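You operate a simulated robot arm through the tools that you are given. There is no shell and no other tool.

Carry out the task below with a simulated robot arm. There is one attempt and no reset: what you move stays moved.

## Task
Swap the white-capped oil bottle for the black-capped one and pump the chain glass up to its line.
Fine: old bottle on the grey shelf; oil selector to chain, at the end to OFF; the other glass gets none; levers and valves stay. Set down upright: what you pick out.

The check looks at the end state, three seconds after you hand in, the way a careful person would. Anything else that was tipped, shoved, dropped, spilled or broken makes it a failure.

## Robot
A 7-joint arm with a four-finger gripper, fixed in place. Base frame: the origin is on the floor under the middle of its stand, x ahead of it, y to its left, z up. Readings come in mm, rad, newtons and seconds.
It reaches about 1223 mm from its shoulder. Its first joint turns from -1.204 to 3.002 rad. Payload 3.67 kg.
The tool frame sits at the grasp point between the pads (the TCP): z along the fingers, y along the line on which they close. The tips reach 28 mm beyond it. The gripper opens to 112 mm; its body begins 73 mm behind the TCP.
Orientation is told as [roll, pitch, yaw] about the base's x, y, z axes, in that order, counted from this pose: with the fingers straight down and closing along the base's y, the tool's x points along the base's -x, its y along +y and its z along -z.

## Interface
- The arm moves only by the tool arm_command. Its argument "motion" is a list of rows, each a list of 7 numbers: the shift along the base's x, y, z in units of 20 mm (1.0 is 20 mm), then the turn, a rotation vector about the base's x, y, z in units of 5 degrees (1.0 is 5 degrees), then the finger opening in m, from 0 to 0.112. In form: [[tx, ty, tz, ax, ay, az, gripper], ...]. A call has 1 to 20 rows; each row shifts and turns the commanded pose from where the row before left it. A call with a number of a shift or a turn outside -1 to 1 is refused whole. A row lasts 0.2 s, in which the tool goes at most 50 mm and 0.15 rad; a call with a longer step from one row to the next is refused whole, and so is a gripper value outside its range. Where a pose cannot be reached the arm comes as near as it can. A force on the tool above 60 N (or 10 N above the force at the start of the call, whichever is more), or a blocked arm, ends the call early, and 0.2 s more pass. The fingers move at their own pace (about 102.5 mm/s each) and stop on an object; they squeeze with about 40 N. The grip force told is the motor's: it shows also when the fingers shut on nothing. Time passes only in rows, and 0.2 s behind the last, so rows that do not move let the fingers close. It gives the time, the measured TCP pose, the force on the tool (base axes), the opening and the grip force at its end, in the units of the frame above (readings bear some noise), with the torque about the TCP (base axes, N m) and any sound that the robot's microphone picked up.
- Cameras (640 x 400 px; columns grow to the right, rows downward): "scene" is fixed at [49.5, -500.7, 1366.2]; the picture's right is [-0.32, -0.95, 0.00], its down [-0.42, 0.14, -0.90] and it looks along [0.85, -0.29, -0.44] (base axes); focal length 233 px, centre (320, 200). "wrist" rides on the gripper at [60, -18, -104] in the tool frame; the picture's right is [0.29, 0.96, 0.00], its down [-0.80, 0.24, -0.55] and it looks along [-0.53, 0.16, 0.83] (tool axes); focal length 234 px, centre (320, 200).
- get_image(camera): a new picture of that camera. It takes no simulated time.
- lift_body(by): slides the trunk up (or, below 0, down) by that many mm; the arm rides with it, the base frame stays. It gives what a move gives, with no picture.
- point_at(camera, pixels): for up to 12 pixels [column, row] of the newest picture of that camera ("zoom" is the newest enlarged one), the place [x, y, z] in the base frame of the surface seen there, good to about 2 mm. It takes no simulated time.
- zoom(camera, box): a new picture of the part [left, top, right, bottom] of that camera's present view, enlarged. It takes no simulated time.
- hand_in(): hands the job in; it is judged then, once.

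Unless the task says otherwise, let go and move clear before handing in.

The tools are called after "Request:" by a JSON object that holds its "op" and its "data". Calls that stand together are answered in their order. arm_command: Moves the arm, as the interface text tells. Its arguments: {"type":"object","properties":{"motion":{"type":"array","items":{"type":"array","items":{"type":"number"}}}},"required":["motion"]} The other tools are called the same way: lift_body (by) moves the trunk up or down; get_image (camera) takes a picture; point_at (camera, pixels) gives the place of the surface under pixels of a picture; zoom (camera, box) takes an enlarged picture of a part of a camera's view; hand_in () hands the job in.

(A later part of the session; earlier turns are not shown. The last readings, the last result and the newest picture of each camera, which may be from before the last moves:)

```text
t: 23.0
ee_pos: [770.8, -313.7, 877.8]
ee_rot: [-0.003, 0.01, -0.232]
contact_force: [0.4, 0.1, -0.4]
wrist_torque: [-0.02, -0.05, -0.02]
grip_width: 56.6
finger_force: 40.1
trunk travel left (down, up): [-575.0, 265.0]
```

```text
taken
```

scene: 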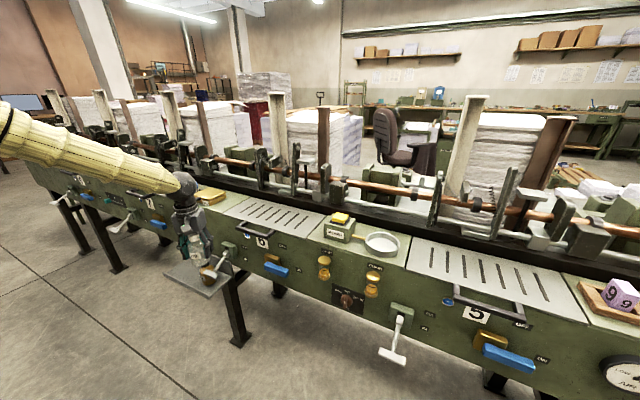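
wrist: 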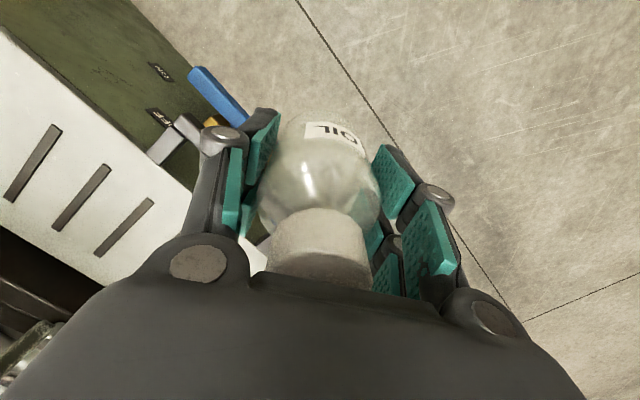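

The arm sagged slightly (z 878), so the height limit falls as I go left. Raising the trunk 220 mm shifts that limit up, so I'll do that and then lower with the arm.

Request:
{"op": "lift_body", "data": {"by": 220}}

Request:
{"op": "arm_command", "data": {"motion": [[0, 0, -0.5, 0, 0, 0, 0.04], [0, 0, -0.8, 0, 0, 0, 0.04], [0, 0, -0.8, 0, 0, 0, 0.04], [0, 0, -0.8, 0, 0, 0, 0.04], [0, 0, -0.8, 0, 0, 0, 0.04], [0, 0, -0.8, 0, 0, 0, 0.04], [0, 0, -0.8, 0, 0, 0, 0.04], [0, 0, -0.8, 0, 0, 0, 0.04], [0, 0, -0.8, 0, 0, 0, 0.04], [0, 0, -0.8, 0, 0, 0, 0.04], [0, 0, 0, 0, 0, 0, 0.04]]}}

Request:
{"op": "get_image", "data": {"camera": "scene"}}

```text
t: 25.3
ee_pos: [771.7, -315.3, 1104.2]
ee_rot: [0.001, 0.003, -0.236]
contact_force: [0.4, 0.4, 0.9]
wrist_torque: [0.0, 0.0, 0.0]
grip_width: 56.9
finger_force: 40.1
trunk travel left (down, up): [-795.0, 45.0]
```

```text
t: 27.7
ee_pos: [771.1, -310.5, 951.5]
ee_rot: [-0.002, -0.002, -0.224]
contact_force: [0.7, 0.5, -0.3]
wrist_torque: [-0.01, -0.01, 0.01]
grip_width: 56.7
finger_force: 40.2
trunk travel left (down, up): [-795.0, 45.0]
```

```text
taken
```

scene: 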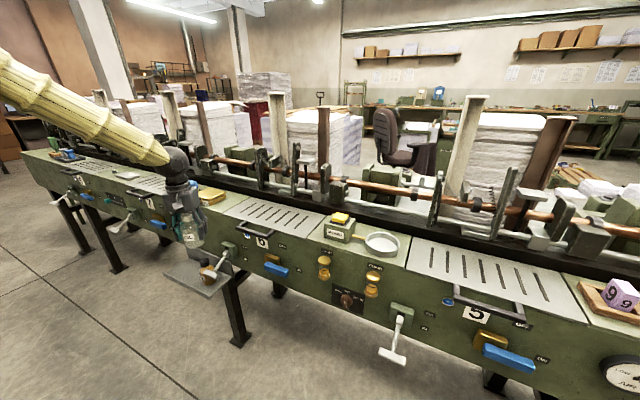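

The arm has room again at (771,−310,951). I'll carry on left toward u≈535 while coming down to about z 860.

Request:
{"op": "arm_command", "data": {"motion": [[0.5, 0.5, -0.3, 0, 0, 0, 0.04], [0.85, 0.85, -0.55, 0, 0, 0, 0.04], [0.85, 0.85, -0.55, 0, 0, 0, 0.04], [0.85, 0.85, -0.55, 0, 0, 0, 0.04], [0.85, 0.85, -0.55, 0, 0, 0, 0.04], [0.85, 0.85, -0.55, 0, 0, 0, 0.04], [0.85, 0.85, -0.55, 0, 0, 0, 0.04], [0.85, 0.85, -0.55, 0, 0, 0, 0.04], [0.85, 0.85, -0.55, 0, 0, 0, 0.04], [0.5, 0.45, -0.2, 0, 0, 0, 0.04]]}}

Request:
{"op": "get_image", "data": {"camera": "scene"}}

Request:
{"op": "get_image", "data": {"camera": "wrist"}}

```text
t: 29.9
ee_pos: [928.8, -155.3, 855.9]
ee_rot: [-0.006, -0.001, -0.229]
contact_force: [-0.2, 1.1, 0.0]
wrist_torque: [0.01, 0.04, -0.02]
grip_width: 56.8
finger_force: 40.1
trunk travel left (down, up): [-795.0, 45.0]
```

```text
taken
```

scene: 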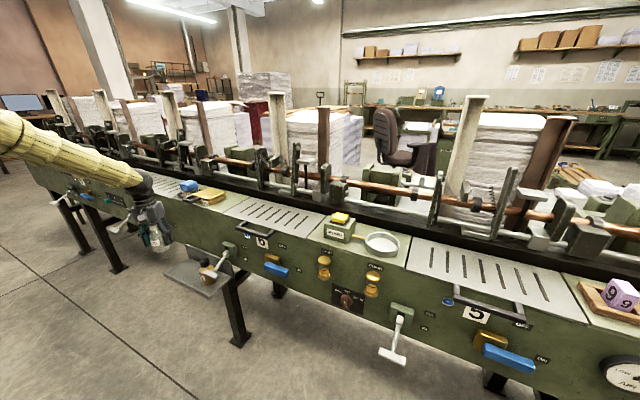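

```text
taken
```

wrist: 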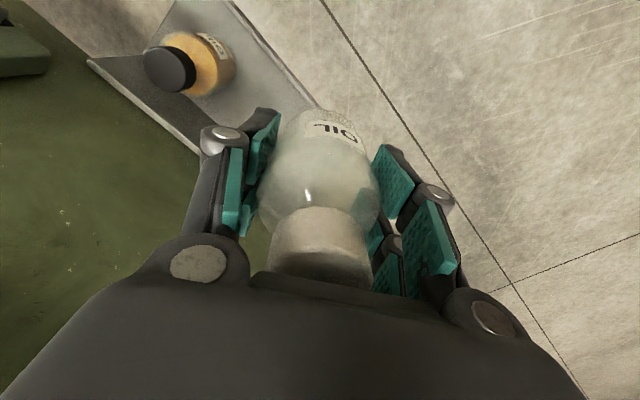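

I'm now at u≈534, n≈776 with the bottle upright. The wrist picture shows the shelf and black-capped bottle at (170,68), so I'll measure the shelf walls and bottle from this view.

Request:
{"op": "zoom", "data": {"camera": "wrist", "box": [80, 0, 336, 160]}}

Request:
{"op": "point_at", "data": {"camera": "zoom", "pixels": [[205, 165], [175, 140], [285, 190], [260, 215], [240, 130], [40, 160], [130, 260], [230, 310], [290, 370], [480, 130], [540, 210], [430, 40]]}}

Request:
{"op": "point_at", "data": {"camera": "zoom", "pixels": [[330, 270], [250, 30], [420, 170], [450, 110], [100, 150], [170, 230], [280, 330], [350, 330], [590, 255], [340, 60], [300, 110], [370, 130]]}}

```text
2.50 times, centred on (208, 80) of wrist
```

zoom: 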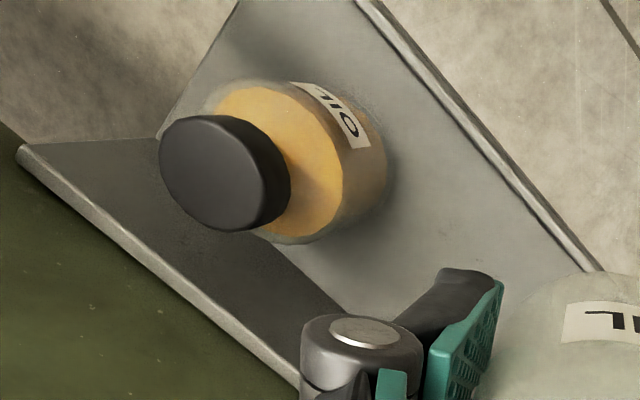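

```text
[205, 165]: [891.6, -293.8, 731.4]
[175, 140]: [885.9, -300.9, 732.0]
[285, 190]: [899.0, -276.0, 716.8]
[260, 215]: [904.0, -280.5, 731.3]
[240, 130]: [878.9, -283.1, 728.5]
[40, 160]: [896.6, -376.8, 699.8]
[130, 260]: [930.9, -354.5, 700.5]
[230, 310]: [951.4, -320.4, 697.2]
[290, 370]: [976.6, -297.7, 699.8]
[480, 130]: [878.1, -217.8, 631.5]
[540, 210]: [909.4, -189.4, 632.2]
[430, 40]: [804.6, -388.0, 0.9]
```

```text
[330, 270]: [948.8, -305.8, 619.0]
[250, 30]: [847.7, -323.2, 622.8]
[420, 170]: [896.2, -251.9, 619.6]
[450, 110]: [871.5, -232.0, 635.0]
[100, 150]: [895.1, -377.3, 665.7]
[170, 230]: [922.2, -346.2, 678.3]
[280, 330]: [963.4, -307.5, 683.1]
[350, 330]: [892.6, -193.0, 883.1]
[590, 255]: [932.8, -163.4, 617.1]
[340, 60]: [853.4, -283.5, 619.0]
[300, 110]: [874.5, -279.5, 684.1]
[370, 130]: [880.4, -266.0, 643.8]
```

The shelf floor is at z≈619, the wall's inner face at n≈905.5 and the lip at n≈790. I'll move to u≈535, n≈837 and come down to just above the shelf.

Request:
{"op": "arm_command", "data": {"motion": [[0.56, -0.52, 0, 0, 0, 0, 0.04], [0.56, -0.52, 0, 0, 0, 0, 0.04], [0.56, -0.52, 0, 0, 0, 0, 0.04], [0.56, -0.52, 0, 0, 0, 0, 0.04], [0, 0, -0.6, 0, 0, 0, 0.04], [0, 0, -0.8, 0, 0, 0, 0.04], [0, 0, -0.8, 0, 0, 0, 0.04], [0, 0, -0.8, 0, 0, 0, 0.04], [0, 0, -0.8, 0, 0, 0, 0.04], [0, 0, -0.8, 0, 0, 0, 0.04], [0, 0, -0.8, 0, 0, 0, 0.04], [0, 0, -0.8, 0, 0, 0, 0.04], [0, 0, -0.8, 0, 0, 0, 0.04], [0, 0, 0, 0, 0, 0, 0.04]]}}

Request:
{"op": "get_image", "data": {"camera": "scene"}}

Request:
{"op": "zoom", "data": {"camera": "scene", "box": [120, 170, 260, 310]}}

Request:
{"op": "get_image", "data": {"camera": "wrist"}}

```text
t: 32.9
ee_pos: [972.7, -197.8, 786.1]
ee_rot: [-0.004, -0.002, -0.228]
contact_force: [0.1, 0.0, 0.0]
wrist_torque: [0.0, -0.02, 0.02]
grip_width: 56.8
finger_force: 40.2
out of reach, approached as far as the arm can: row 9, 10, 11, 12, 13
trunk travel left (down, up): [-795.0, 45.0]
```

```text
taken
```

scene: 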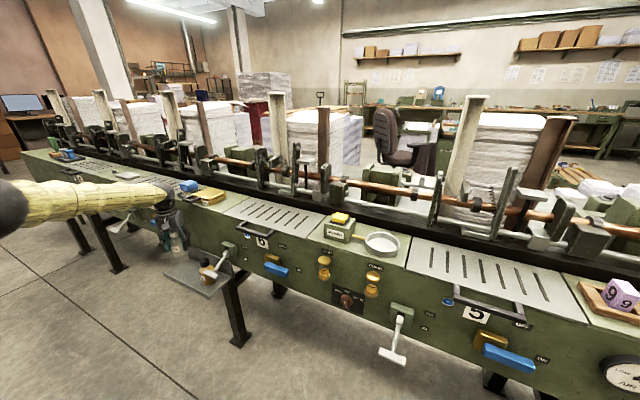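

```text
2.86 times, centred on (190, 240) of scene
```

zoom: 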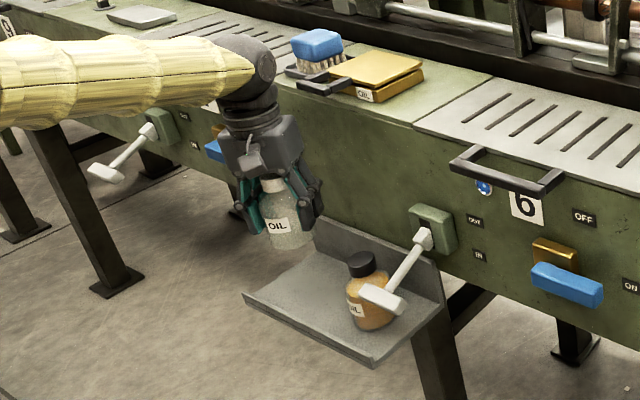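

```text
taken
```

wrist: 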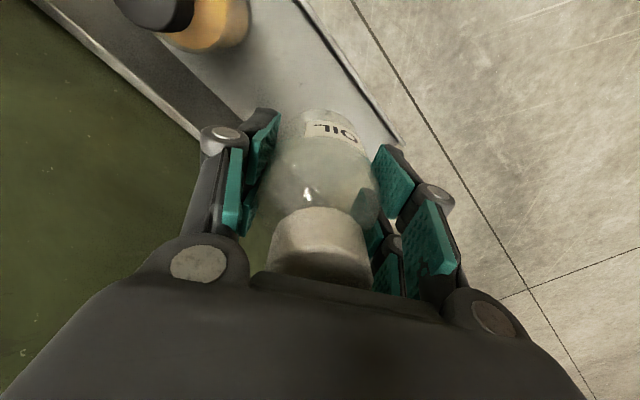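

The arm ran out of reach downward at z≈786 because the trunk is high, and the bottle hangs upright above the shelf. I'll first raise the command a little to learn where it stands, then lower the trunk.

Request:
{"op": "arm_command", "data": {"motion": [[0, 0, 0.5, 0, 0, 0, 0.04], [0, 0, 0.5, 0, 0, 0, 0.04], [0, 0, 0.5, 0, 0, 0, 0.04], [0, 0, 0, 0, 0, 0, 0.04]]}}

```text
t: 33.9
ee_pos: [975.7, -195.2, 816.9]
ee_rot: [-0.004, 0.0, -0.225]
contact_force: [-0.7, -0.1, 0.2]
wrist_torque: [0.0, -0.01, 0.03]
grip_width: 56.8
finger_force: 39.9
trunk travel left (down, up): [-795.0, 45.0]
```

The command was clamped to the reachable pose, so readings are consistent: (976,−195,817). I'll lower the trunk by 120 mm so the bottle bottom ends about 20 mm above the shelf.

Request:
{"op": "lift_body", "data": {"by": -120}}

Request:
{"op": "zoom", "data": {"camera": "scene", "box": [120, 190, 260, 310]}}

Request:
{"op": "get_image", "data": {"camera": "wrist"}}

```text
t: 35.4
ee_pos: [975.9, -196.9, 697.6]
ee_rot: [-0.008, -0.001, -0.225]
contact_force: [-0.2, 0.2, 0.2]
wrist_torque: [-0.01, 0.03, 0.0]
grip_width: 56.6
finger_force: 39.9
trunk travel left (down, up): [-675.0, 165.0]
```

```text
3.33 times, centred on (190, 250) of scene
```

zoom: 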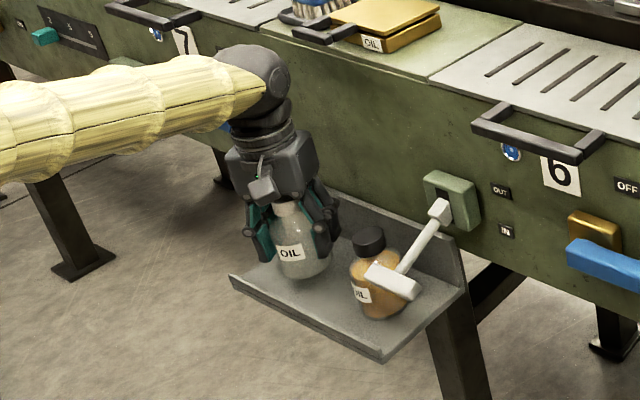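

```text
taken
```

wrist: 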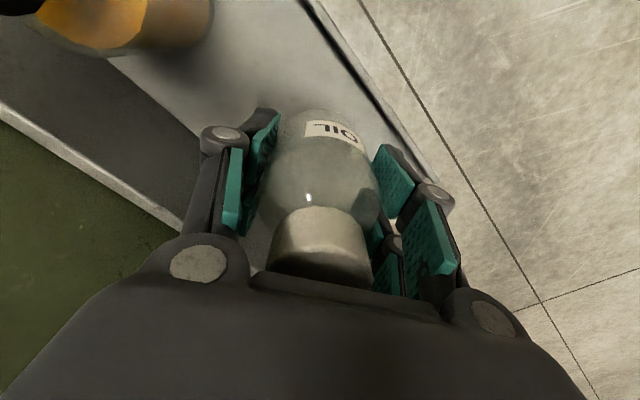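

The bottle hovers about 23 mm above the shelf, clear of the wall and the other bottle. I'll lower it gently in small steps.

Request:
{"op": "arm_command", "data": {"motion": [[0, 0, -0.25, 0, 0, 0, 0.04], [0, 0, -0.25, 0, 0, 0, 0.04], [0, 0, -0.25, 0, 0, 0, 0.04], [0, 0, -0.25, 0, 0, 0, 0.04], [0, 0, -0.1, 0, 0, 0, 0.04], [0, 0, 0, 0, 0, 0, 0.04]]}}

```text
t: 36.8
ee_pos: [975.5, -196.7, 676.8]
ee_rot: [-0.006, 0.0, -0.225]
contact_force: [1.0, -0.2, -0.9]
wrist_torque: [-0.01, -0.02, 0.01]
grip_width: 56.7
finger_force: 39.9
trunk travel left (down, up): [-675.0, 165.0]
```

Request:
{"op": "arm_command", "data": {"motion": [[0, 0, -0.08, 0, 0, 0, 0.04], [0, 0, -0.06, 0, 0, 0, 0.04], [0, 0, 0, 0, 0, 0, 0.04]]}}

Request:
{"op": "zoom", "data": {"camera": "scene", "box": [150, 210, 230, 290]}}

```text
t: 37.6
ee_pos: [975.3, -195.4, 675.7]
ee_rot: [-0.002, -0.007, -0.225]
contact_force: [1.6, 0.3, 15.2]
wrist_torque: [0.13, -0.44, -0.02]
grip_width: 56.7
finger_force: 39.7
trunk travel left (down, up): [-675.0, 165.0]
```

```text
5.00 times, centred on (190, 250) of scene
```

zoom: 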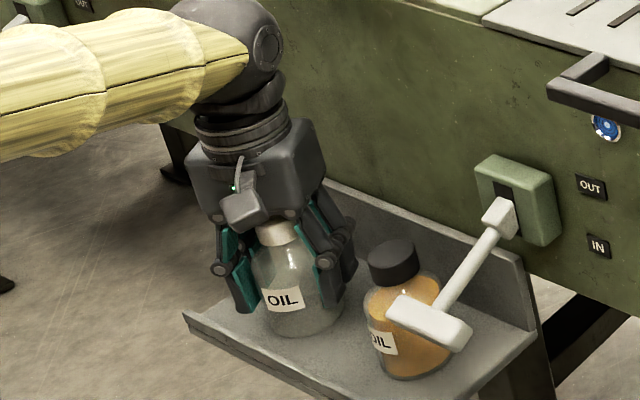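

Contact of about 15 N shows the bottle is standing on the shelf at TCP z 675.7. I'll open the fingers gradually to 72 mm and then check.

Request:
{"op": "arm_command", "data": {"motion": [[0, 0, 0.02, 0, 0, 0, 0.054], [0, 0, 0, 0, 0, 0, 0.06], [0, 0, 0, 0, 0, 0, 0.066], [0, 0, 0, 0, 0, 0, 0.072], [0, 0, 0, 0, 0, 0, 0.072]]}}

Request:
{"op": "get_image", "data": {"camera": "wrist"}}

Request:
{"op": "zoom", "data": {"camera": "scene", "box": [150, 210, 230, 290]}}

```text
t: 38.8
ee_pos: [974.9, -195.9, 671.9]
ee_rot: [-0.004, -0.001, -0.223]
contact_force: [-0.5, 1.4, -0.3]
wrist_torque: [0.01, -0.01, 0.01]
grip_width: 72.1
finger_force: 0.1
trunk travel left (down, up): [-675.0, 165.0]
```

```text
taken
```

wrist: 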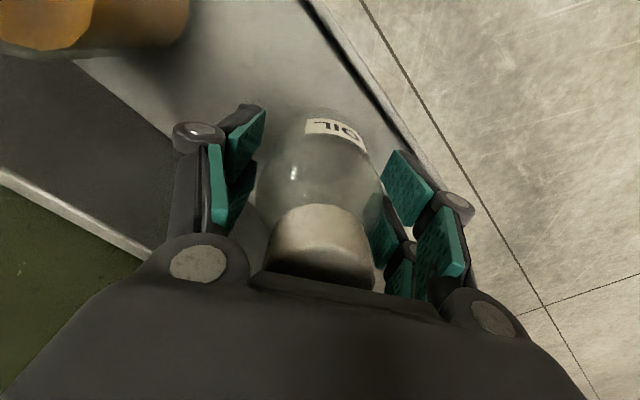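

```text
5.00 times, centred on (190, 250) of scene
```

zoom: 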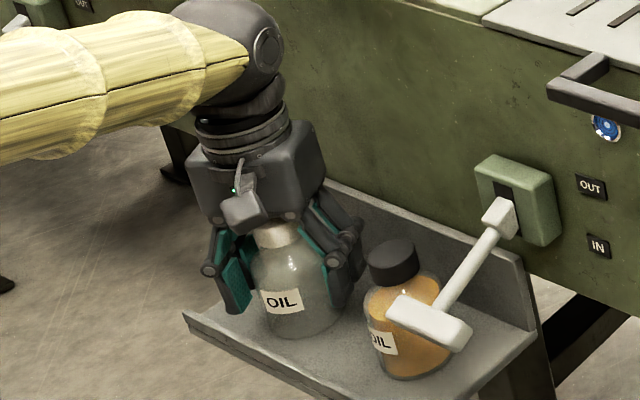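

The fingers are open at 72 mm with no force, and the white-capped bottle stands on its own on the shelf. I'll nudge 3 mm to centre the pads, then rise straight up.

Request:
{"op": "arm_command", "data": {"motion": [[0.03, 0.12, 0.05, 0, 0, 0, 0.074], [0, 0, 0.5, 0, 0, 0, 0.074], [0, 0, 0.8, 0, 0, 0, 0.074], [0, 0, 0.8, 0, 0, 0, 0.074], [0, 0, 0.8, 0, 0, 0, 0.074], [0, 0, 0.8, 0, 0, 0, 0.074], [0, 0, 0.8, 0, 0, 0, 0.074], [0, 0, 0.6, 0, 0, 0, 0.074], [0, 0, 0, 0, 0, 0, 0.074]]}}

Request:
{"op": "get_image", "data": {"camera": "wrist"}}

Request:
{"op": "zoom", "data": {"camera": "scene", "box": [120, 180, 260, 300]}}

```text
t: 40.8
ee_pos: [975.7, -194.0, 774.6]
ee_rot: [-0.003, 0.002, -0.225]
contact_force: [0.6, 0.2, 0.2]
wrist_torque: [-0.02, -0.01, -0.01]
grip_width: 74.0
finger_force: 0.0
trunk travel left (down, up): [-675.0, 165.0]
```

```text
taken
```

wrist: 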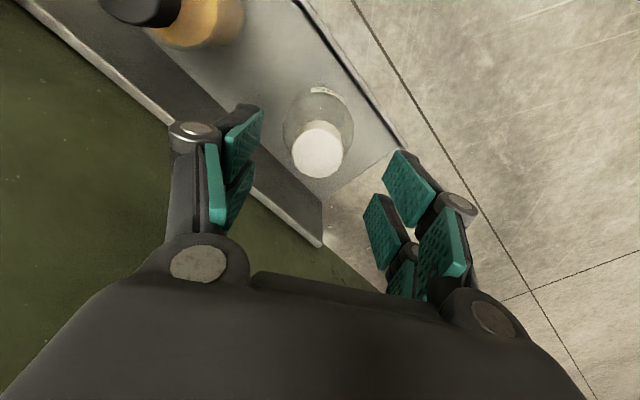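

```text
3.33 times, centred on (190, 240) of scene
```

zoom: 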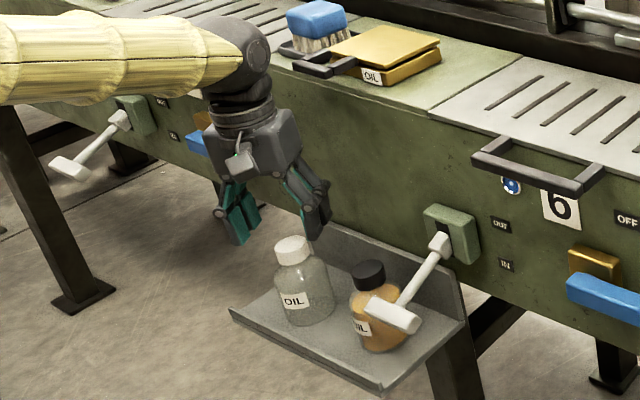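

The white-capped bottle now stands upright on the shelf, clear of the gripper. I'll rise, turn to yaw≈−30° and move above the black-capped bottle at about (892,−295).

Request:
{"op": "arm_command", "data": {"motion": [[0, 0, 0.8, 0, 0, 0, 0.074], [0, 0, 0.9, 0, 0, -0.3, 0.074], [-0.6, -0.7, 0, 0, 0, -0.5, 0.074], [-0.6, -0.72, 0, 0, 0, -0.5, 0.074], [-0.6, -0.72, 0, 0, 0, -0.5, 0.074], [-0.6, -0.72, 0, 0, 0, -0.5, 0.074], [-0.6, -0.72, 0, 0, 0, -0.5, 0.074], [-0.6, -0.72, 0, 0, 0, -0.4, 0.074], [-0.56, -0.72, 0, 0, 0, -0.2, 0.074], [0, 0, 0, 0, 0, 0, 0.074]]}}

Request:
{"op": "get_image", "data": {"camera": "wrist"}}

Request:
{"op": "zoom", "data": {"camera": "scene", "box": [120, 180, 260, 300]}}

```text
t: 43.0
ee_pos: [894.7, -294.2, 810.0]
ee_rot: [-0.003, -0.002, -0.523]
contact_force: [-0.1, -0.2, 0.2]
wrist_torque: [0.01, -0.01, -0.03]
grip_width: 73.9
finger_force: 0.1
trunk travel left (down, up): [-675.0, 165.0]
```

```text
taken
```

wrist: 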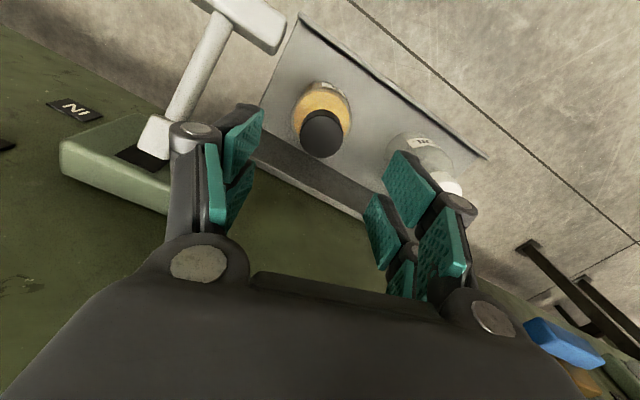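

```text
3.33 times, centred on (190, 240) of scene
```

zoom: 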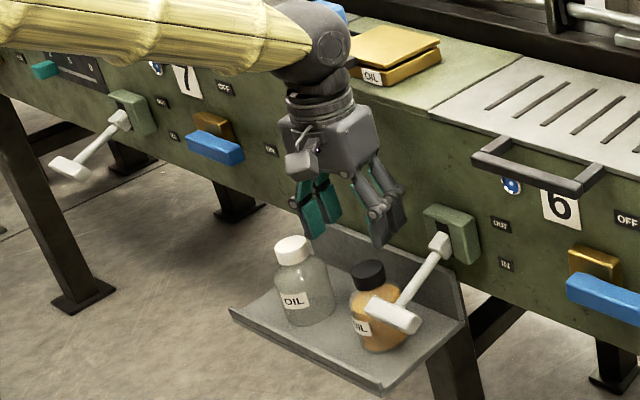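

The black cap is at wrist pixel (322,134), close to the predicted axis of (320,141). The lever's green box is near the left finger in this view, so I'll measure the box, lever and cap before descending.

Request:
{"op": "zoom", "data": {"camera": "wrist", "box": [40, 0, 360, 200]}}

Request:
{"op": "point_at", "data": {"camera": "zoom", "pixels": [[565, 265], [530, 260], [600, 250], [570, 235], [560, 300], [250, 370], [200, 240], [260, 380], [240, 280], [300, 220], [370, 80], [480, 95]]}}

Request:
{"op": "point_at", "data": {"camera": "zoom", "pixels": [[495, 30], [400, 20], [440, 60], [485, 55], [250, 395], [60, 330], [220, 310], [150, 300], [330, 150], [350, 40], [255, 240], [230, 330]]}}

```text
2.00 times, centred on (200, 100) of wrist
```

zoom: 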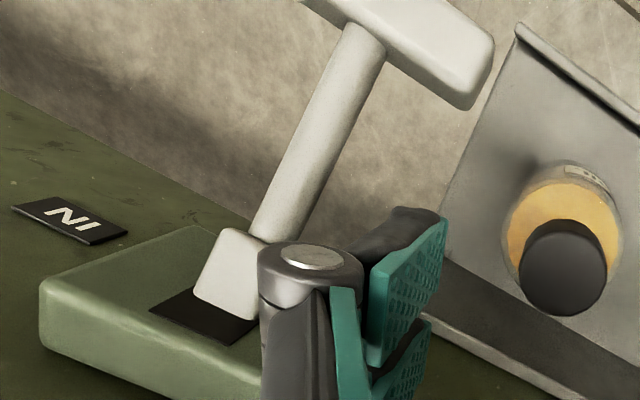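

```text
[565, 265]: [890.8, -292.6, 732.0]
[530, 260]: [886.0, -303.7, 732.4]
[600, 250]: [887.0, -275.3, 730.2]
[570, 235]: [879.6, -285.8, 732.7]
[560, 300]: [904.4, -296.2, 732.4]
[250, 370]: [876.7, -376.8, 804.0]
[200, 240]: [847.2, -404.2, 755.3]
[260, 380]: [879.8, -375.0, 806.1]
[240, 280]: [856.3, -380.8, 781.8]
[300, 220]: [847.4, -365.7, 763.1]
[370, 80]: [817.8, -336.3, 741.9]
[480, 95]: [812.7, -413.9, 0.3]
```

```text
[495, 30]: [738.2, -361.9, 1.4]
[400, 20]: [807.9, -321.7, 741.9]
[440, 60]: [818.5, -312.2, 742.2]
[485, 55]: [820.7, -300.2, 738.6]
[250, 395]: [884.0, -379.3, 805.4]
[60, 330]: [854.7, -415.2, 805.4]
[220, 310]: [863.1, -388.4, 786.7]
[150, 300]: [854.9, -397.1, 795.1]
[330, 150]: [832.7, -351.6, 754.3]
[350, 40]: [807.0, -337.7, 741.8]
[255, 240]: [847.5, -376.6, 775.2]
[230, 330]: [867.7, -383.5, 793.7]
```

The box's near side is at u≈342, the crossbar ends at u≈355 (n≈793–813) and the shaft at u≈326. With yaw −30° and 74 mm opening the fingers stay at u≥345 and n≥827, so all clear. I'll centre and descend most of the way.

Request:
{"op": "arm_command", "data": {"motion": [[-0.12, 0.04, -0.4, 0, 0, 0, 0.074], [0, 0, -0.7, 0, 0, 0, 0.074], [0, 0, -0.7, 0, 0, 0, 0.074], [0, 0, -0.7, 0, 0, 0, 0.074], [0, 0, -0.7, 0, 0, 0, 0.074], [0, 0, -0.7, 0, 0, 0, 0.074], [0, 0, -0.6, 0, 0, 0, 0.074], [0, 0, 0, 0, 0, 0, 0.074]]}}

Request:
{"op": "get_image", "data": {"camera": "wrist"}}

Request:
{"op": "zoom", "data": {"camera": "scene", "box": [160, 200, 256, 290]}}

```text
t: 44.8
ee_pos: [891.1, -295.0, 719.2]
ee_rot: [-0.005, -0.003, -0.522]
contact_force: [0.4, -0.1, 0.2]
wrist_torque: [0.04, 0.01, -0.01]
grip_width: 73.9
finger_force: 0.0
trunk travel left (down, up): [-675.0, 165.0]
```

```text
taken
```

wrist: 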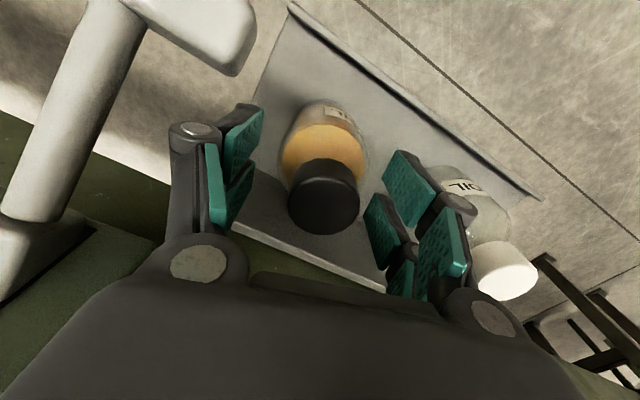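

```text
4.44 times, centred on (208, 245) of scene
```

zoom: 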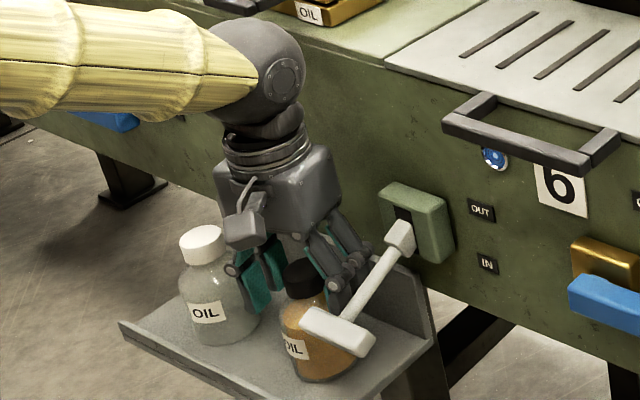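

The bottle is centred between the pads, with the neighbouring white bottle and lever clear. I'll go down the last 45 mm.

Request:
{"op": "arm_command", "data": {"motion": [[0.04, 0.08, -0.5, 0, 0, 0, 0.074], [0, 0, -0.6, 0, 0, 0, 0.074], [0, 0, -0.6, 0, 0, 0, 0.074], [0, 0, -0.5, 0, 0, 0, 0.074], [0, 0, 0, 0, 0, 0, 0.074]]}}

Request:
{"op": "get_image", "data": {"camera": "wrist"}}

Request:
{"op": "zoom", "data": {"camera": "scene", "box": [160, 200, 256, 290]}}

```text
t: 46.0
ee_pos: [890.7, -292.2, 674.3]
ee_rot: [-0.006, -0.003, -0.523]
contact_force: [0.1, -0.6, -0.4]
wrist_torque: [0.02, -0.02, 0.0]
grip_width: 74.2
finger_force: 0.0
trunk travel left (down, up): [-675.0, 165.0]
```

```text
taken
```

wrist: 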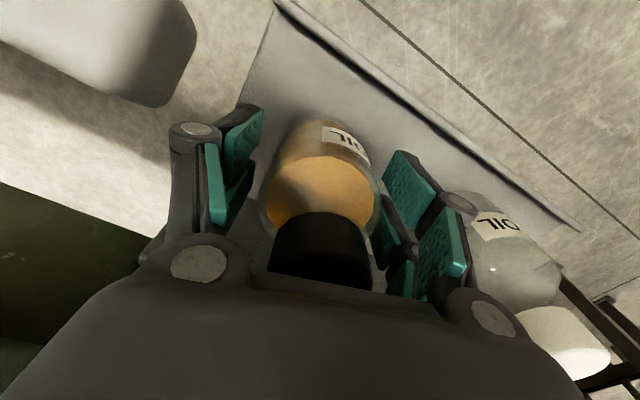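

```text
4.44 times, centred on (208, 245) of scene
```

zoom: 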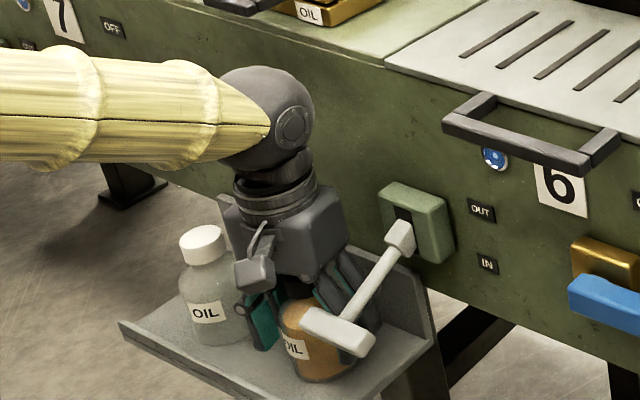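

The pads are around the bottle body at the same height used before, and nothing is touched (force ≈ 0). I'll close on it.

Request:
{"op": "arm_command", "data": {"motion": [[0, 0, 0, 0, 0, 0, 0.066], [0, 0, 0, 0, 0, 0, 0.058], [0, 0, 0, 0, 0, 0, 0.04], [0, 0, 0, 0, 0, 0, 0.04]]}}

Request:
{"op": "get_image", "data": {"camera": "wrist"}}

```text
t: 47.0
ee_pos: [890.0, -292.0, 675.0]
ee_rot: [-0.006, -0.001, -0.524]
contact_force: [0.1, -0.4, 1.4]
wrist_torque: [0.03, -0.02, -0.02]
grip_width: 58.0
finger_force: 40.0
trunk travel left (down, up): [-675.0, 165.0]
```

```text
taken
```

wrist: 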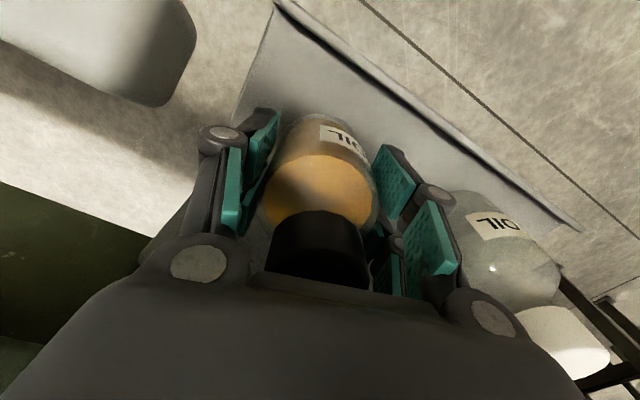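

The black-capped bottle is gripped at 58.0 mm with 40 N. I'll lift it a little with the arm to check the hold, then raise it vertically with the trunk.

Request:
{"op": "arm_command", "data": {"motion": [[0, 0, 0.3, 0, 0, 0, 0.04], [0, 0, 0.5, 0, 0, 0, 0.04], [0, 0, 0.5, 0, 0, 0, 0.04], [0, 0, 0.3, 0, 0, 0, 0.04], [0, 0, 0, 0, 0, 0, 0.04]]}}

Request:
{"op": "lift_body", "data": {"by": 150}}

Request:
{"op": "zoom", "data": {"camera": "scene", "box": [120, 150, 280, 290]}}

Request:
{"op": "get_image", "data": {"camera": "scene"}}

```text
t: 48.2
ee_pos: [892.0, -292.2, 705.2]
ee_rot: [-0.005, -0.001, -0.524]
contact_force: [0.0, 0.0, -1.2]
wrist_torque: [0.03, -0.02, -0.02]
grip_width: 57.7
finger_force: 40.0
trunk travel left (down, up): [-675.0, 165.0]
```

```text
t: 50.0
ee_pos: [892.9, -291.7, 855.6]
ee_rot: [-0.006, 0.0, -0.524]
contact_force: [0.1, 0.5, -1.5]
wrist_torque: [0.03, 0.01, -0.01]
grip_width: 57.6
finger_force: 39.8
trunk travel left (down, up): [-825.0, 15.0]
```

```text
2.86 times, centred on (200, 220) of scene
```

zoom: 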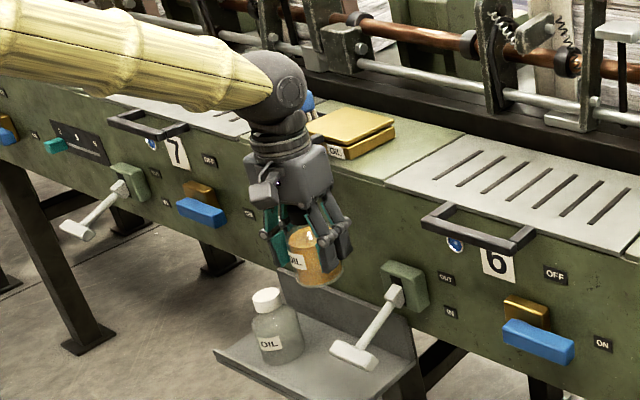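

```text
taken
```

scene: 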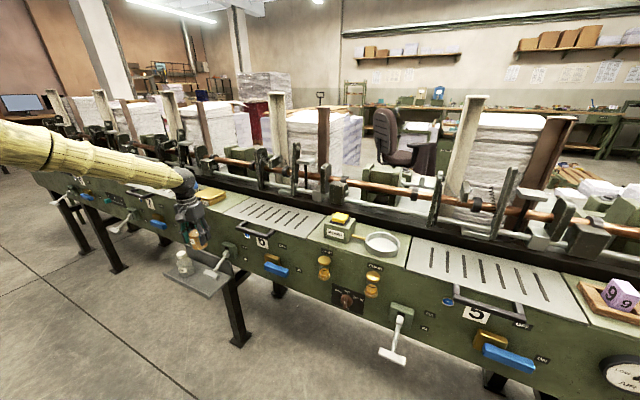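

The white-capped bottle stands upright on the shelf and the black-capped one is held clear of the lever. I'll back away from the machine and travel back right along its front while rising.

Request:
{"op": "arm_command", "data": {"motion": [[-0.4, 0.38, 0.2, 0, 0, 0, 0.04], [-0.7, 0.67, 0.4, 0, 0, 0, 0.04], [-0.7, 0.67, 0.4, 0, 0, 0, 0.04], [-0.7, 0.67, 0.4, 0, 0, 0, 0.04], [-0.6, 0, 0.4, 0, 0, 0, 0.04], [-0.88, -0.9, 0.4, 0, 0, -0.1, 0.04], [-0.88, -0.91, 0.4, 0, 0, -0.1, 0.04], [-0.88, -0.91, 0.4, 0, 0, -0.1, 0.04], [-0.88, -0.91, 0.4, 0, 0, -0.1, 0.04], [-0.88, -0.91, 0.4, 0, 0, -0.1, 0.04], [-0.88, -0.91, 0.4, 0, 0, -0.1, 0.04], [-0.88, -0.91, 0.4, 0, 0, -0.1, 0.04], [-0.88, -0.91, 0.4, 0, 0, -0.1, 0.04], [-0.5, -0.5, 0.2, 0, 0, -0.1, 0.04]]}}

Request:
{"op": "get_image", "data": {"camera": "scene"}}

```text
t: 53.0
ee_pos: [678.5, -401.7, 960.7]
ee_rot: [-0.004, 0.0, -0.602]
contact_force: [0.4, 0.2, -1.3]
wrist_torque: [0.01, 0.01, -0.02]
grip_width: 57.8
finger_force: 40.4
trunk travel left (down, up): [-825.0, 15.0]
```

```text
taken
```

scene: 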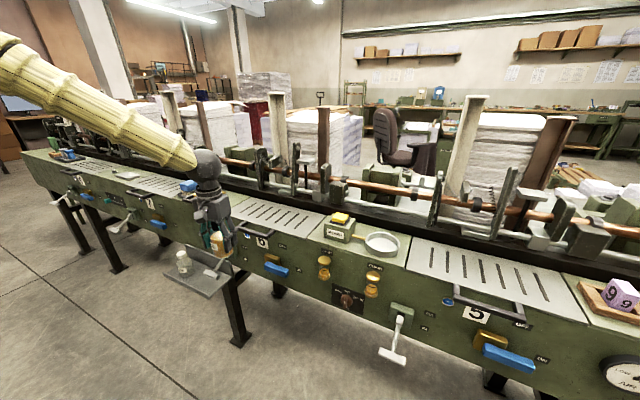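

Tracking is good at (678,−402,961). I'll continue right to in front of the ring at n≈780 while rising to about z 1085.

Request:
{"op": "arm_command", "data": {"motion": [[-0.5, -0.55, 0.3, 0, 0, -0.1, 0.04], [-0.86, -0.945, 0.36, 0, 0, -0.11, 0.04], [-0.86, -0.945, 0.36, 0, 0, -0.11, 0.04], [-0.86, -0.945, 0.36, 0, 0, -0.11, 0.04], [-0.86, -0.945, 0.36, 0, 0, -0.11, 0.04], [-0.86, -0.945, 0.36, 0, 0, -0.11, 0.04], [-0.86, -0.945, 0.36, 0, 0, -0.11, 0.04], [-0.86, -0.945, 0.36, 0, 0, -0.11, 0.04], [-0.86, -0.945, 0.36, 0, 0, -0.11, 0.04], [-0.86, -0.945, 0.36, 0, 0, -0.11, 0.04], [-0.86, -0.945, 0.36, 0, 0, -0.11, 0.04], [-0.86, -0.945, 0.36, 0, 0, -0.11, 0.04], [-0.86, -0.945, 0.36, 0, 0, -0.11, 0.04], [-0.86, -0.945, 0.36, 0, 0, -0.11, 0.04], [-0.86, -0.945, 0.36, 0, 0, -0.11, 0.04], [-0.86, -0.945, 0.36, 0, 0, -0.11, 0.04], [-0.86, -0.945, 0.36, 0, 0, -0.11, 0.04], [-0.3, -0.35, 0, 0, 0, 0, 0.04]]}}

Request:
{"op": "get_image", "data": {"camera": "scene"}}

```text
t: 56.8
ee_pos: [389.5, -719.4, 1081.6]
ee_rot: [-0.004, 0.0, -0.764]
contact_force: [-0.1, 0.7, -0.9]
wrist_torque: [-0.01, -0.02, 0.0]
grip_width: 58.0
finger_force: 40.4
trunk travel left (down, up): [-825.0, 15.0]
```

```text
taken
```

scene: 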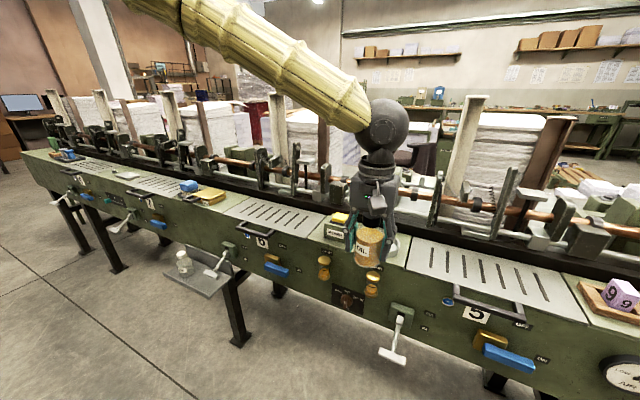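

The bottle hangs upright in front of the ring. I'll move it in over the ring centre at about (518,−851).

Request:
{"op": "arm_command", "data": {"motion": [[0.5, -0.5, 0, 0, 0, 0, 0.04], [0.8, -0.82, 0, 0, 0, 0, 0.04], [0.8, -0.82, 0, 0, 0, 0, 0.04], [0.8, -0.82, 0, 0, 0, 0, 0.04], [0.8, -0.82, 0, 0, 0, 0, 0.04], [0.8, -0.82, 0, 0, 0, 0, 0.04], [0.8, -0.82, 0, 0, 0, 0, 0.04], [0.8, -0.82, 0, 0, 0, 0, 0.04], [0.32, -0.34, 0, 0, 0, 0, 0.04], [0, 0, 0, 0, 0, 0, 0.04]]}}

Request:
{"op": "zoom", "data": {"camera": "scene", "box": [320, 150, 448, 270]}}

Request:
{"op": "get_image", "data": {"camera": "wrist"}}

```text
t: 59.0
ee_pos: [516.8, -851.6, 1082.0]
ee_rot: [-0.003, 0.0, -0.763]
contact_force: [-0.2, 0.3, -1.5]
wrist_torque: [-0.02, -0.01, 0.06]
grip_width: 58.1
finger_force: 40.3
trunk travel left (down, up): [-825.0, 15.0]
```

```text
3.33 times, centred on (384, 210) of scene
```

zoom: 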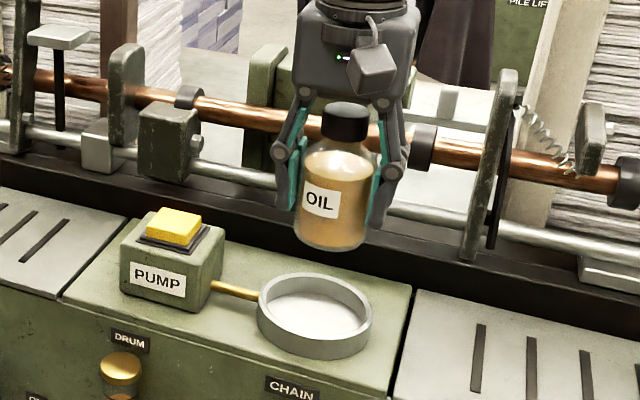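

```text
taken
```

wrist: 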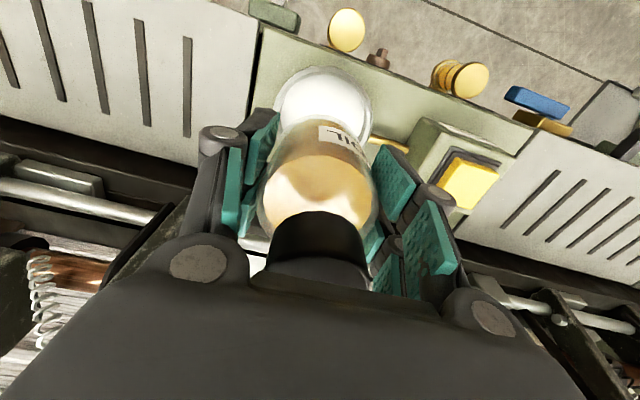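

The projected cap centre (345,111) matches the picture (345,112), so the bottle is aligned with the ring to within about 2 mm. I'll lower it to just above the ring floor.

Request:
{"op": "arm_command", "data": {"motion": [[0.05, -0.02, -0.5, 0, 0, 0, 0.04], [0, 0, -0.7, 0, 0, 0, 0.04], [0, 0, -0.7, 0, 0, 0, 0.04], [0, 0, -0.7, 0, 0, 0, 0.04], [0, 0, -0.6, 0, 0, 0, 0.04], [0, 0, -0.4, 0, 0, 0, 0.04], [0, 0, -0.3, 0, 0, 0, 0.04], [0, 0, 0, 0, 0, 0, 0.04]]}}

Request:
{"op": "zoom", "data": {"camera": "scene", "box": [340, 190, 430, 260]}}

Request:
{"op": "get_image", "data": {"camera": "wrist"}}

```text
t: 60.8
ee_pos: [519.8, -855.2, 1002.1]
ee_rot: [-0.004, 0.0, -0.763]
contact_force: [0.3, 0.2, -0.6]
wrist_torque: [0.01, -0.03, 0.01]
grip_width: 57.7
finger_force: 40.3
trunk travel left (down, up): [-825.0, 15.0]
```

```text
5.71 times, centred on (385, 225) of scene
```

zoom: 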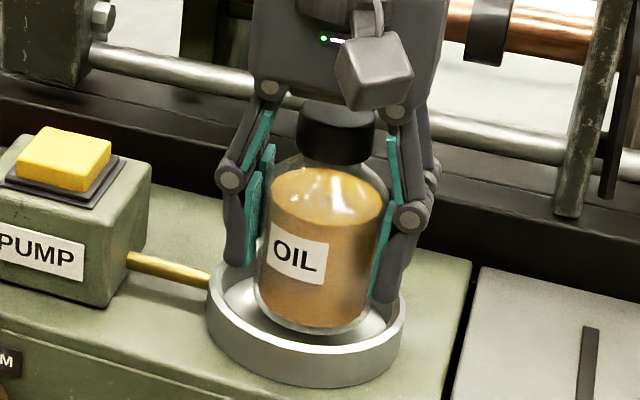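

```text
taken
```

wrist: 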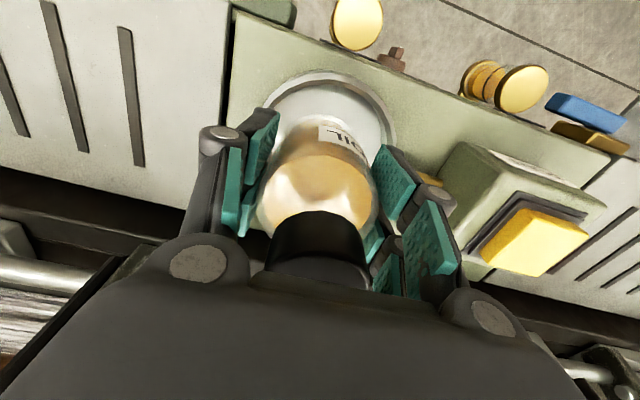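

The bottle is inside the ring but sits about 4 mm off toward the far right (ring centre column 329 vs bottle 317 in the wrist view). I'll correct that by about 5 mm in +y, then check again.

Request:
{"op": "arm_command", "data": {"motion": [[-0.03, 0.13, 0, 0, 0, 0, 0.04], [-0.03, 0.12, 0, 0, 0, 0, 0.04], [0, 0, 0, 0, 0, 0, 0.04]]}}

Request:
{"op": "zoom", "data": {"camera": "scene", "box": [352, 210, 412, 260]}}

Request:
{"op": "zoom", "data": {"camera": "wrist", "box": [220, 50, 440, 280]}}

```text
t: 61.6
ee_pos: [518.9, -849.0, 1003.7]
ee_rot: [-0.002, 0.0, -0.762]
contact_force: [0.6, 0.8, -1.0]
wrist_torque: [0.0, 0.0, -0.02]
grip_width: 57.8
finger_force: 39.8
trunk travel left (down, up): [-825.0, 15.0]
```

```text
8.00 times, centred on (382, 235) of scene
```

zoom: 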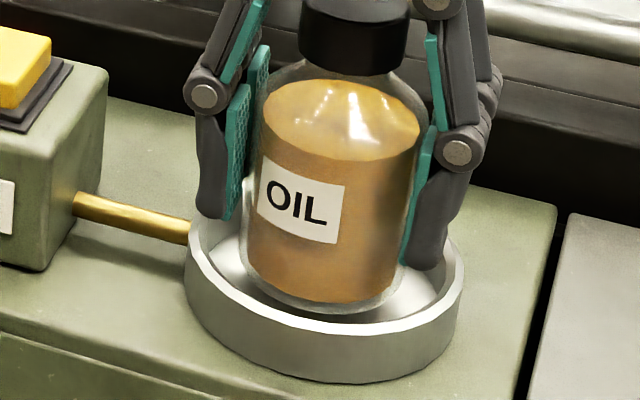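

```text
1.74 times, centred on (330, 165) of wrist
```

zoom: 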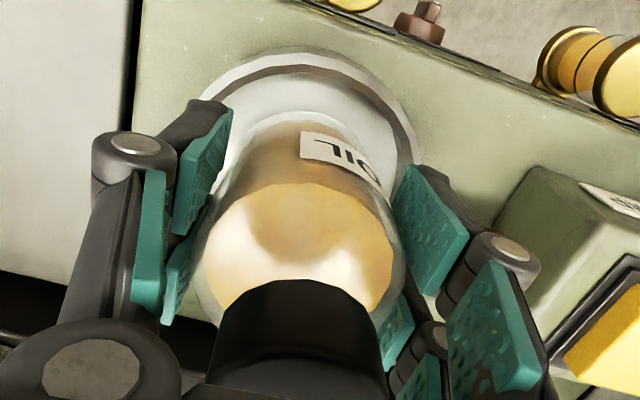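

The bottle is well inside the ring with clearance all round. I'll lower it the last few millimetres until it touches.

Request:
{"op": "arm_command", "data": {"motion": [[0, 0, -0.15, 0, 0, 0, 0.04], [0, 0, -0.15, 0, 0, 0, 0.04], [0, 0, -0.06, 0, 0, 0, 0.04], [0, 0, 0, 0, 0, 0, 0.04]]}}

```text
t: 62.6
ee_pos: [518.1, -848.8, 994.6]
ee_rot: [-0.003, 0.0, -0.764]
contact_force: [-0.3, 0.4, -1.5]
wrist_torque: [-0.01, 0.02, 0.01]
grip_width: 57.9
finger_force: 40.0
trunk travel left (down, up): [-825.0, 15.0]
```

Request:
{"op": "arm_command", "data": {"motion": [[0, 0, -0.06, 0, 0, 0, 0.04], [0, 0, -0.06, 0, 0, 0, 0.04], [0, 0, 0, 0, 0, 0, 0.04]]}}

```text
t: 63.4
ee_pos: [518.7, -848.0, 993.9]
ee_rot: [-0.004, -0.003, -0.76]
contact_force: [0.9, -1.3, 3.9]
wrist_torque: [-0.01, -0.08, -0.03]
grip_width: 57.9
finger_force: 40.5
trunk travel left (down, up): [-825.0, 15.0]
```

A contact force of +3.9 N shows the bottle touching the ring floor at z 993.9. I'll open the fingers gradually.

Request:
{"op": "arm_command", "data": {"motion": [[0, 0, -0.02, 0, 0, 0, 0.056], [0, 0, 0, 0, 0, 0, 0.062], [0, 0, 0, 0, 0, 0, 0.07], [0, 0, 0, 0, 0, 0, 0.08], [0, 0, 0, 0, 0, 0, 0.08]]}}

Request:
{"op": "get_image", "data": {"camera": "wrist"}}

Request:
{"op": "zoom", "data": {"camera": "scene", "box": [340, 190, 430, 260]}}

```text
t: 64.6
ee_pos: [518.1, -848.5, 992.7]
ee_rot: [-0.003, 0.0, -0.765]
contact_force: [0.7, -0.3, 0.1]
wrist_torque: [0.01, -0.02, 0.01]
grip_width: 79.7
finger_force: 0.2
trunk travel left (down, up): [-825.0, 15.0]
```

```text
taken
```

wrist: 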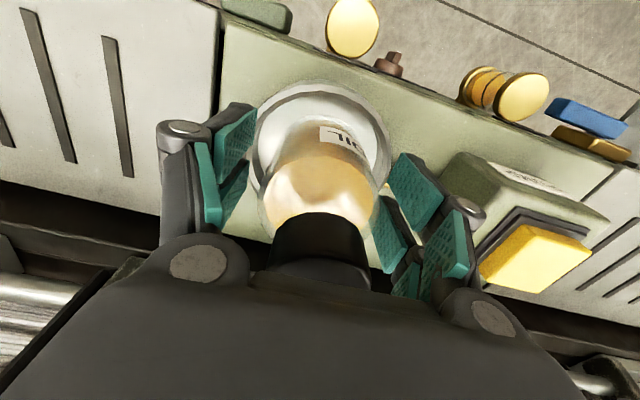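

```text
5.71 times, centred on (385, 225) of scene
```

zoom: 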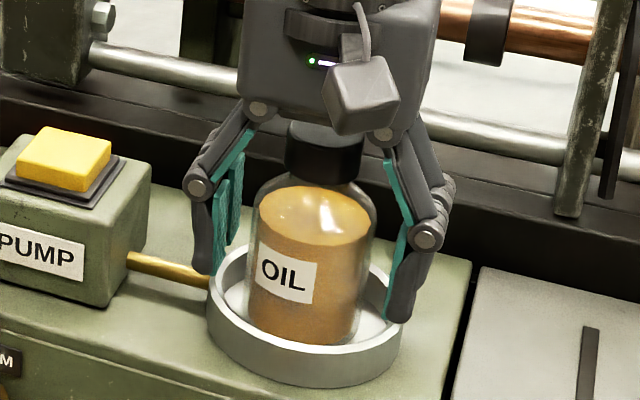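

The full bottle stands in the ring and the fingers are free at 79.7 mm. I'll rise straight up clear of the cap.

Request:
{"op": "arm_command", "data": {"motion": [[0, 0, 0.4, 0, 0, 0, 0.08], [0, 0, 0.8, 0, 0, 0, 0.08], [0, 0, 0.8, 0, 0, 0, 0.08], [0, 0, 0.8, 0, 0, 0, 0.08], [0, 0, 0.8, 0, 0, 0, 0.08], [0, 0, 0.8, 0, 0, 0, 0.08], [0, 0, 0.8, 0, 0, 0, 0.08], [0, 0, 0.8, 0, 0, 0, 0.08], [0, 0, 0.5, 0, 0, 0, 0.08]]}}

Request:
{"op": "zoom", "data": {"camera": "scene", "box": [300, 150, 440, 320]}}

Request:
{"op": "get_image", "data": {"camera": "wrist"}}

```text
t: 66.6
ee_pos: [519.3, -847.8, 1123.9]
ee_rot: [-0.004, 0.001, -0.762]
contact_force: [0.6, -0.3, -0.2]
wrist_torque: [-0.02, -0.01, 0.01]
grip_width: 79.9
finger_force: 0.0
trunk travel left (down, up): [-825.0, 15.0]
```

```text
2.35 times, centred on (370, 235) of scene
```

zoom: 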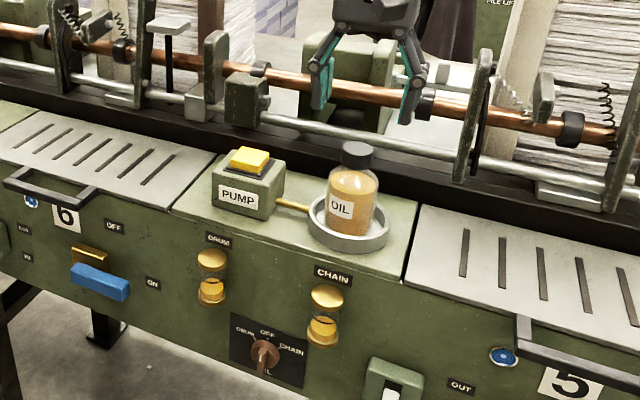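

```text
taken
```

wrist: 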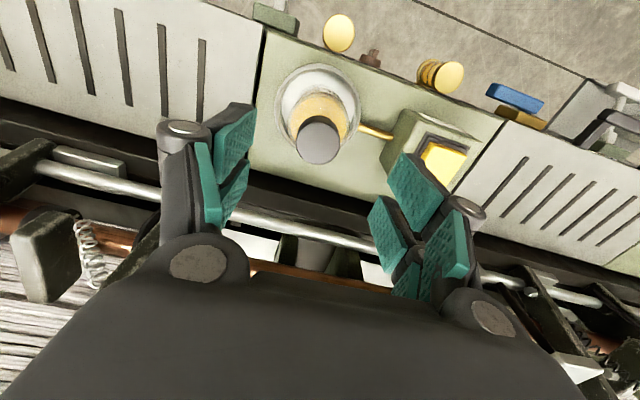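

The full bottle stands in the ring, the empty one is on the shelf and the gripper is clear above. Next is the selector: I'll back away in front of the panel at about u −177, n 760 with the fingers nearly closed, and then tilt the tool forward.

Request:
{"op": "arm_command", "data": {"motion": [[-0.4, 0.4, 0, 0, 0, 0, 0.06], [-0.72, 0.69, 0, 0, 0, 0, 0.05], [-0.72, 0.69, 0, 0, 0, 0, 0.04], [-0.72, 0.69, 0, 0, 0, 0, 0.04], [-0.72, 0.69, 0, 0, 0, 0, 0.04], [-0.72, 0.69, 0, 0, 0, 0, 0.04], [-0.4, 0.7, -0.5, 0, 0, 0, 0.04], [-0.07, 0.78, -0.88, 0, 0, 0, 0.04], [-0.07, 0.78, -0.88, 0, 0, 0, 0.04], [-0.07, 0.78, -0.88, 0, 0, 0, 0.04], [-0.07, 0.78, -0.88, 0, 0, 0, 0.04], [-0.07, 0.78, -0.88, 0, 0, 0, 0.04], [-0.07, 0.78, -0.88, 0, 0, 0, 0.04], [0, 0.2, -0.5, 0, 0, 0, 0.04]]}}

Request:
{"op": "get_image", "data": {"camera": "scene"}}

```text
t: 69.6
ee_pos: [422.1, -657.0, 995.6]
ee_rot: [-0.003, 0.001, -0.761]
contact_force: [-0.5, 0.0, -0.2]
wrist_torque: [-0.03, 0.03, -0.02]
grip_width: 39.6
finger_force: 0.2
trunk travel left (down, up): [-825.0, 15.0]
```

```text
taken
```

scene: 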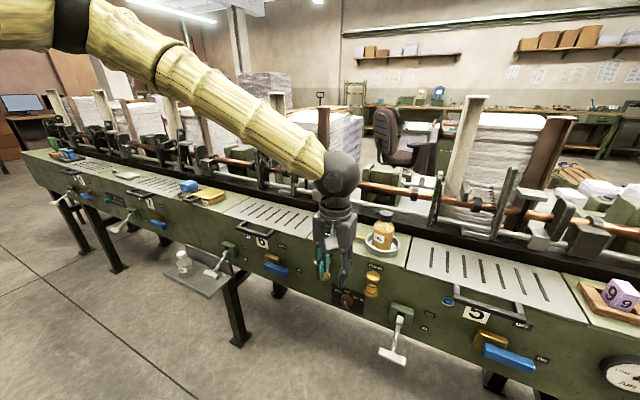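

I'm in front of the panel at (422,−657,996) with the tool vertical. I'll tilt the tool forward by 45° while coming down.

Request:
{"op": "arm_command", "data": {"motion": [[0, 0, -0.5, -0.5, -0.5, 0, 0.04], [0, 0, -0.8, -0.66, -0.68, 0, 0.04], [0, 0, -0.8, -0.66, -0.68, 0, 0.04], [0, 0, -0.8, -0.66, -0.68, 0, 0.04], [0, 0, -0.8, -0.66, -0.68, 0, 0.04], [0, 0, -0.8, -0.66, -0.68, 0, 0.04], [0, 0, -0.8, -0.66, -0.68, 0, 0.04], [0, 0, -0.8, -0.66, -0.68, 0, 0.04], [0, 0, -0.8, -0.66, -0.68, 0, 0.04], [0, 0, 0, -0.5, -0.5, 0, 0.04]]}}

Request:
{"op": "get_image", "data": {"camera": "scene"}}

Request:
{"op": "get_image", "data": {"camera": "wrist"}}

```text
t: 71.8
ee_pos: [421.2, -658.3, 859.3]
ee_rot: [-0.015, -0.788, -0.759]
contact_force: [-0.9, 0.0, -0.2]
wrist_torque: [-0.01, -0.04, -0.03]
grip_width: 40.1
finger_force: 0.0
trunk travel left (down, up): [-825.0, 15.0]
```

```text
taken
```

scene: 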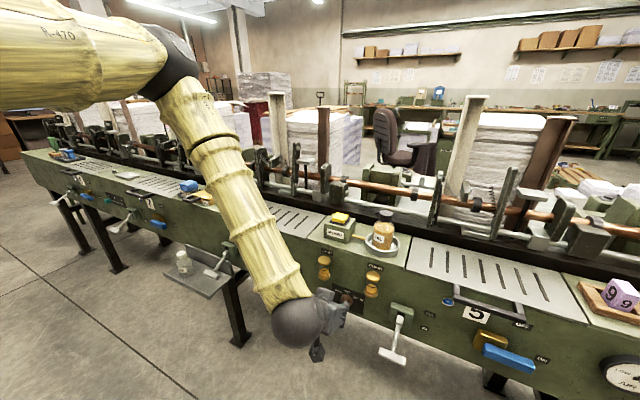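

```text
taken
```

wrist: 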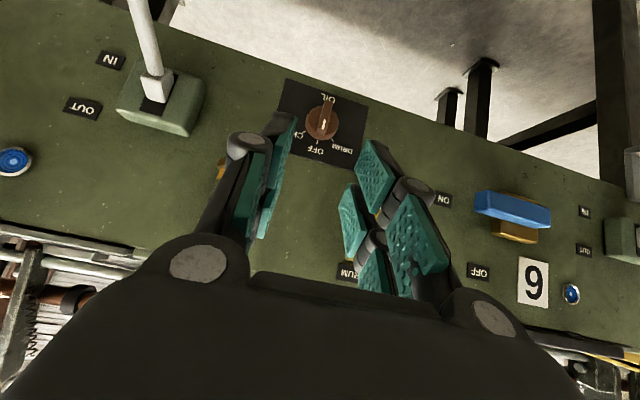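

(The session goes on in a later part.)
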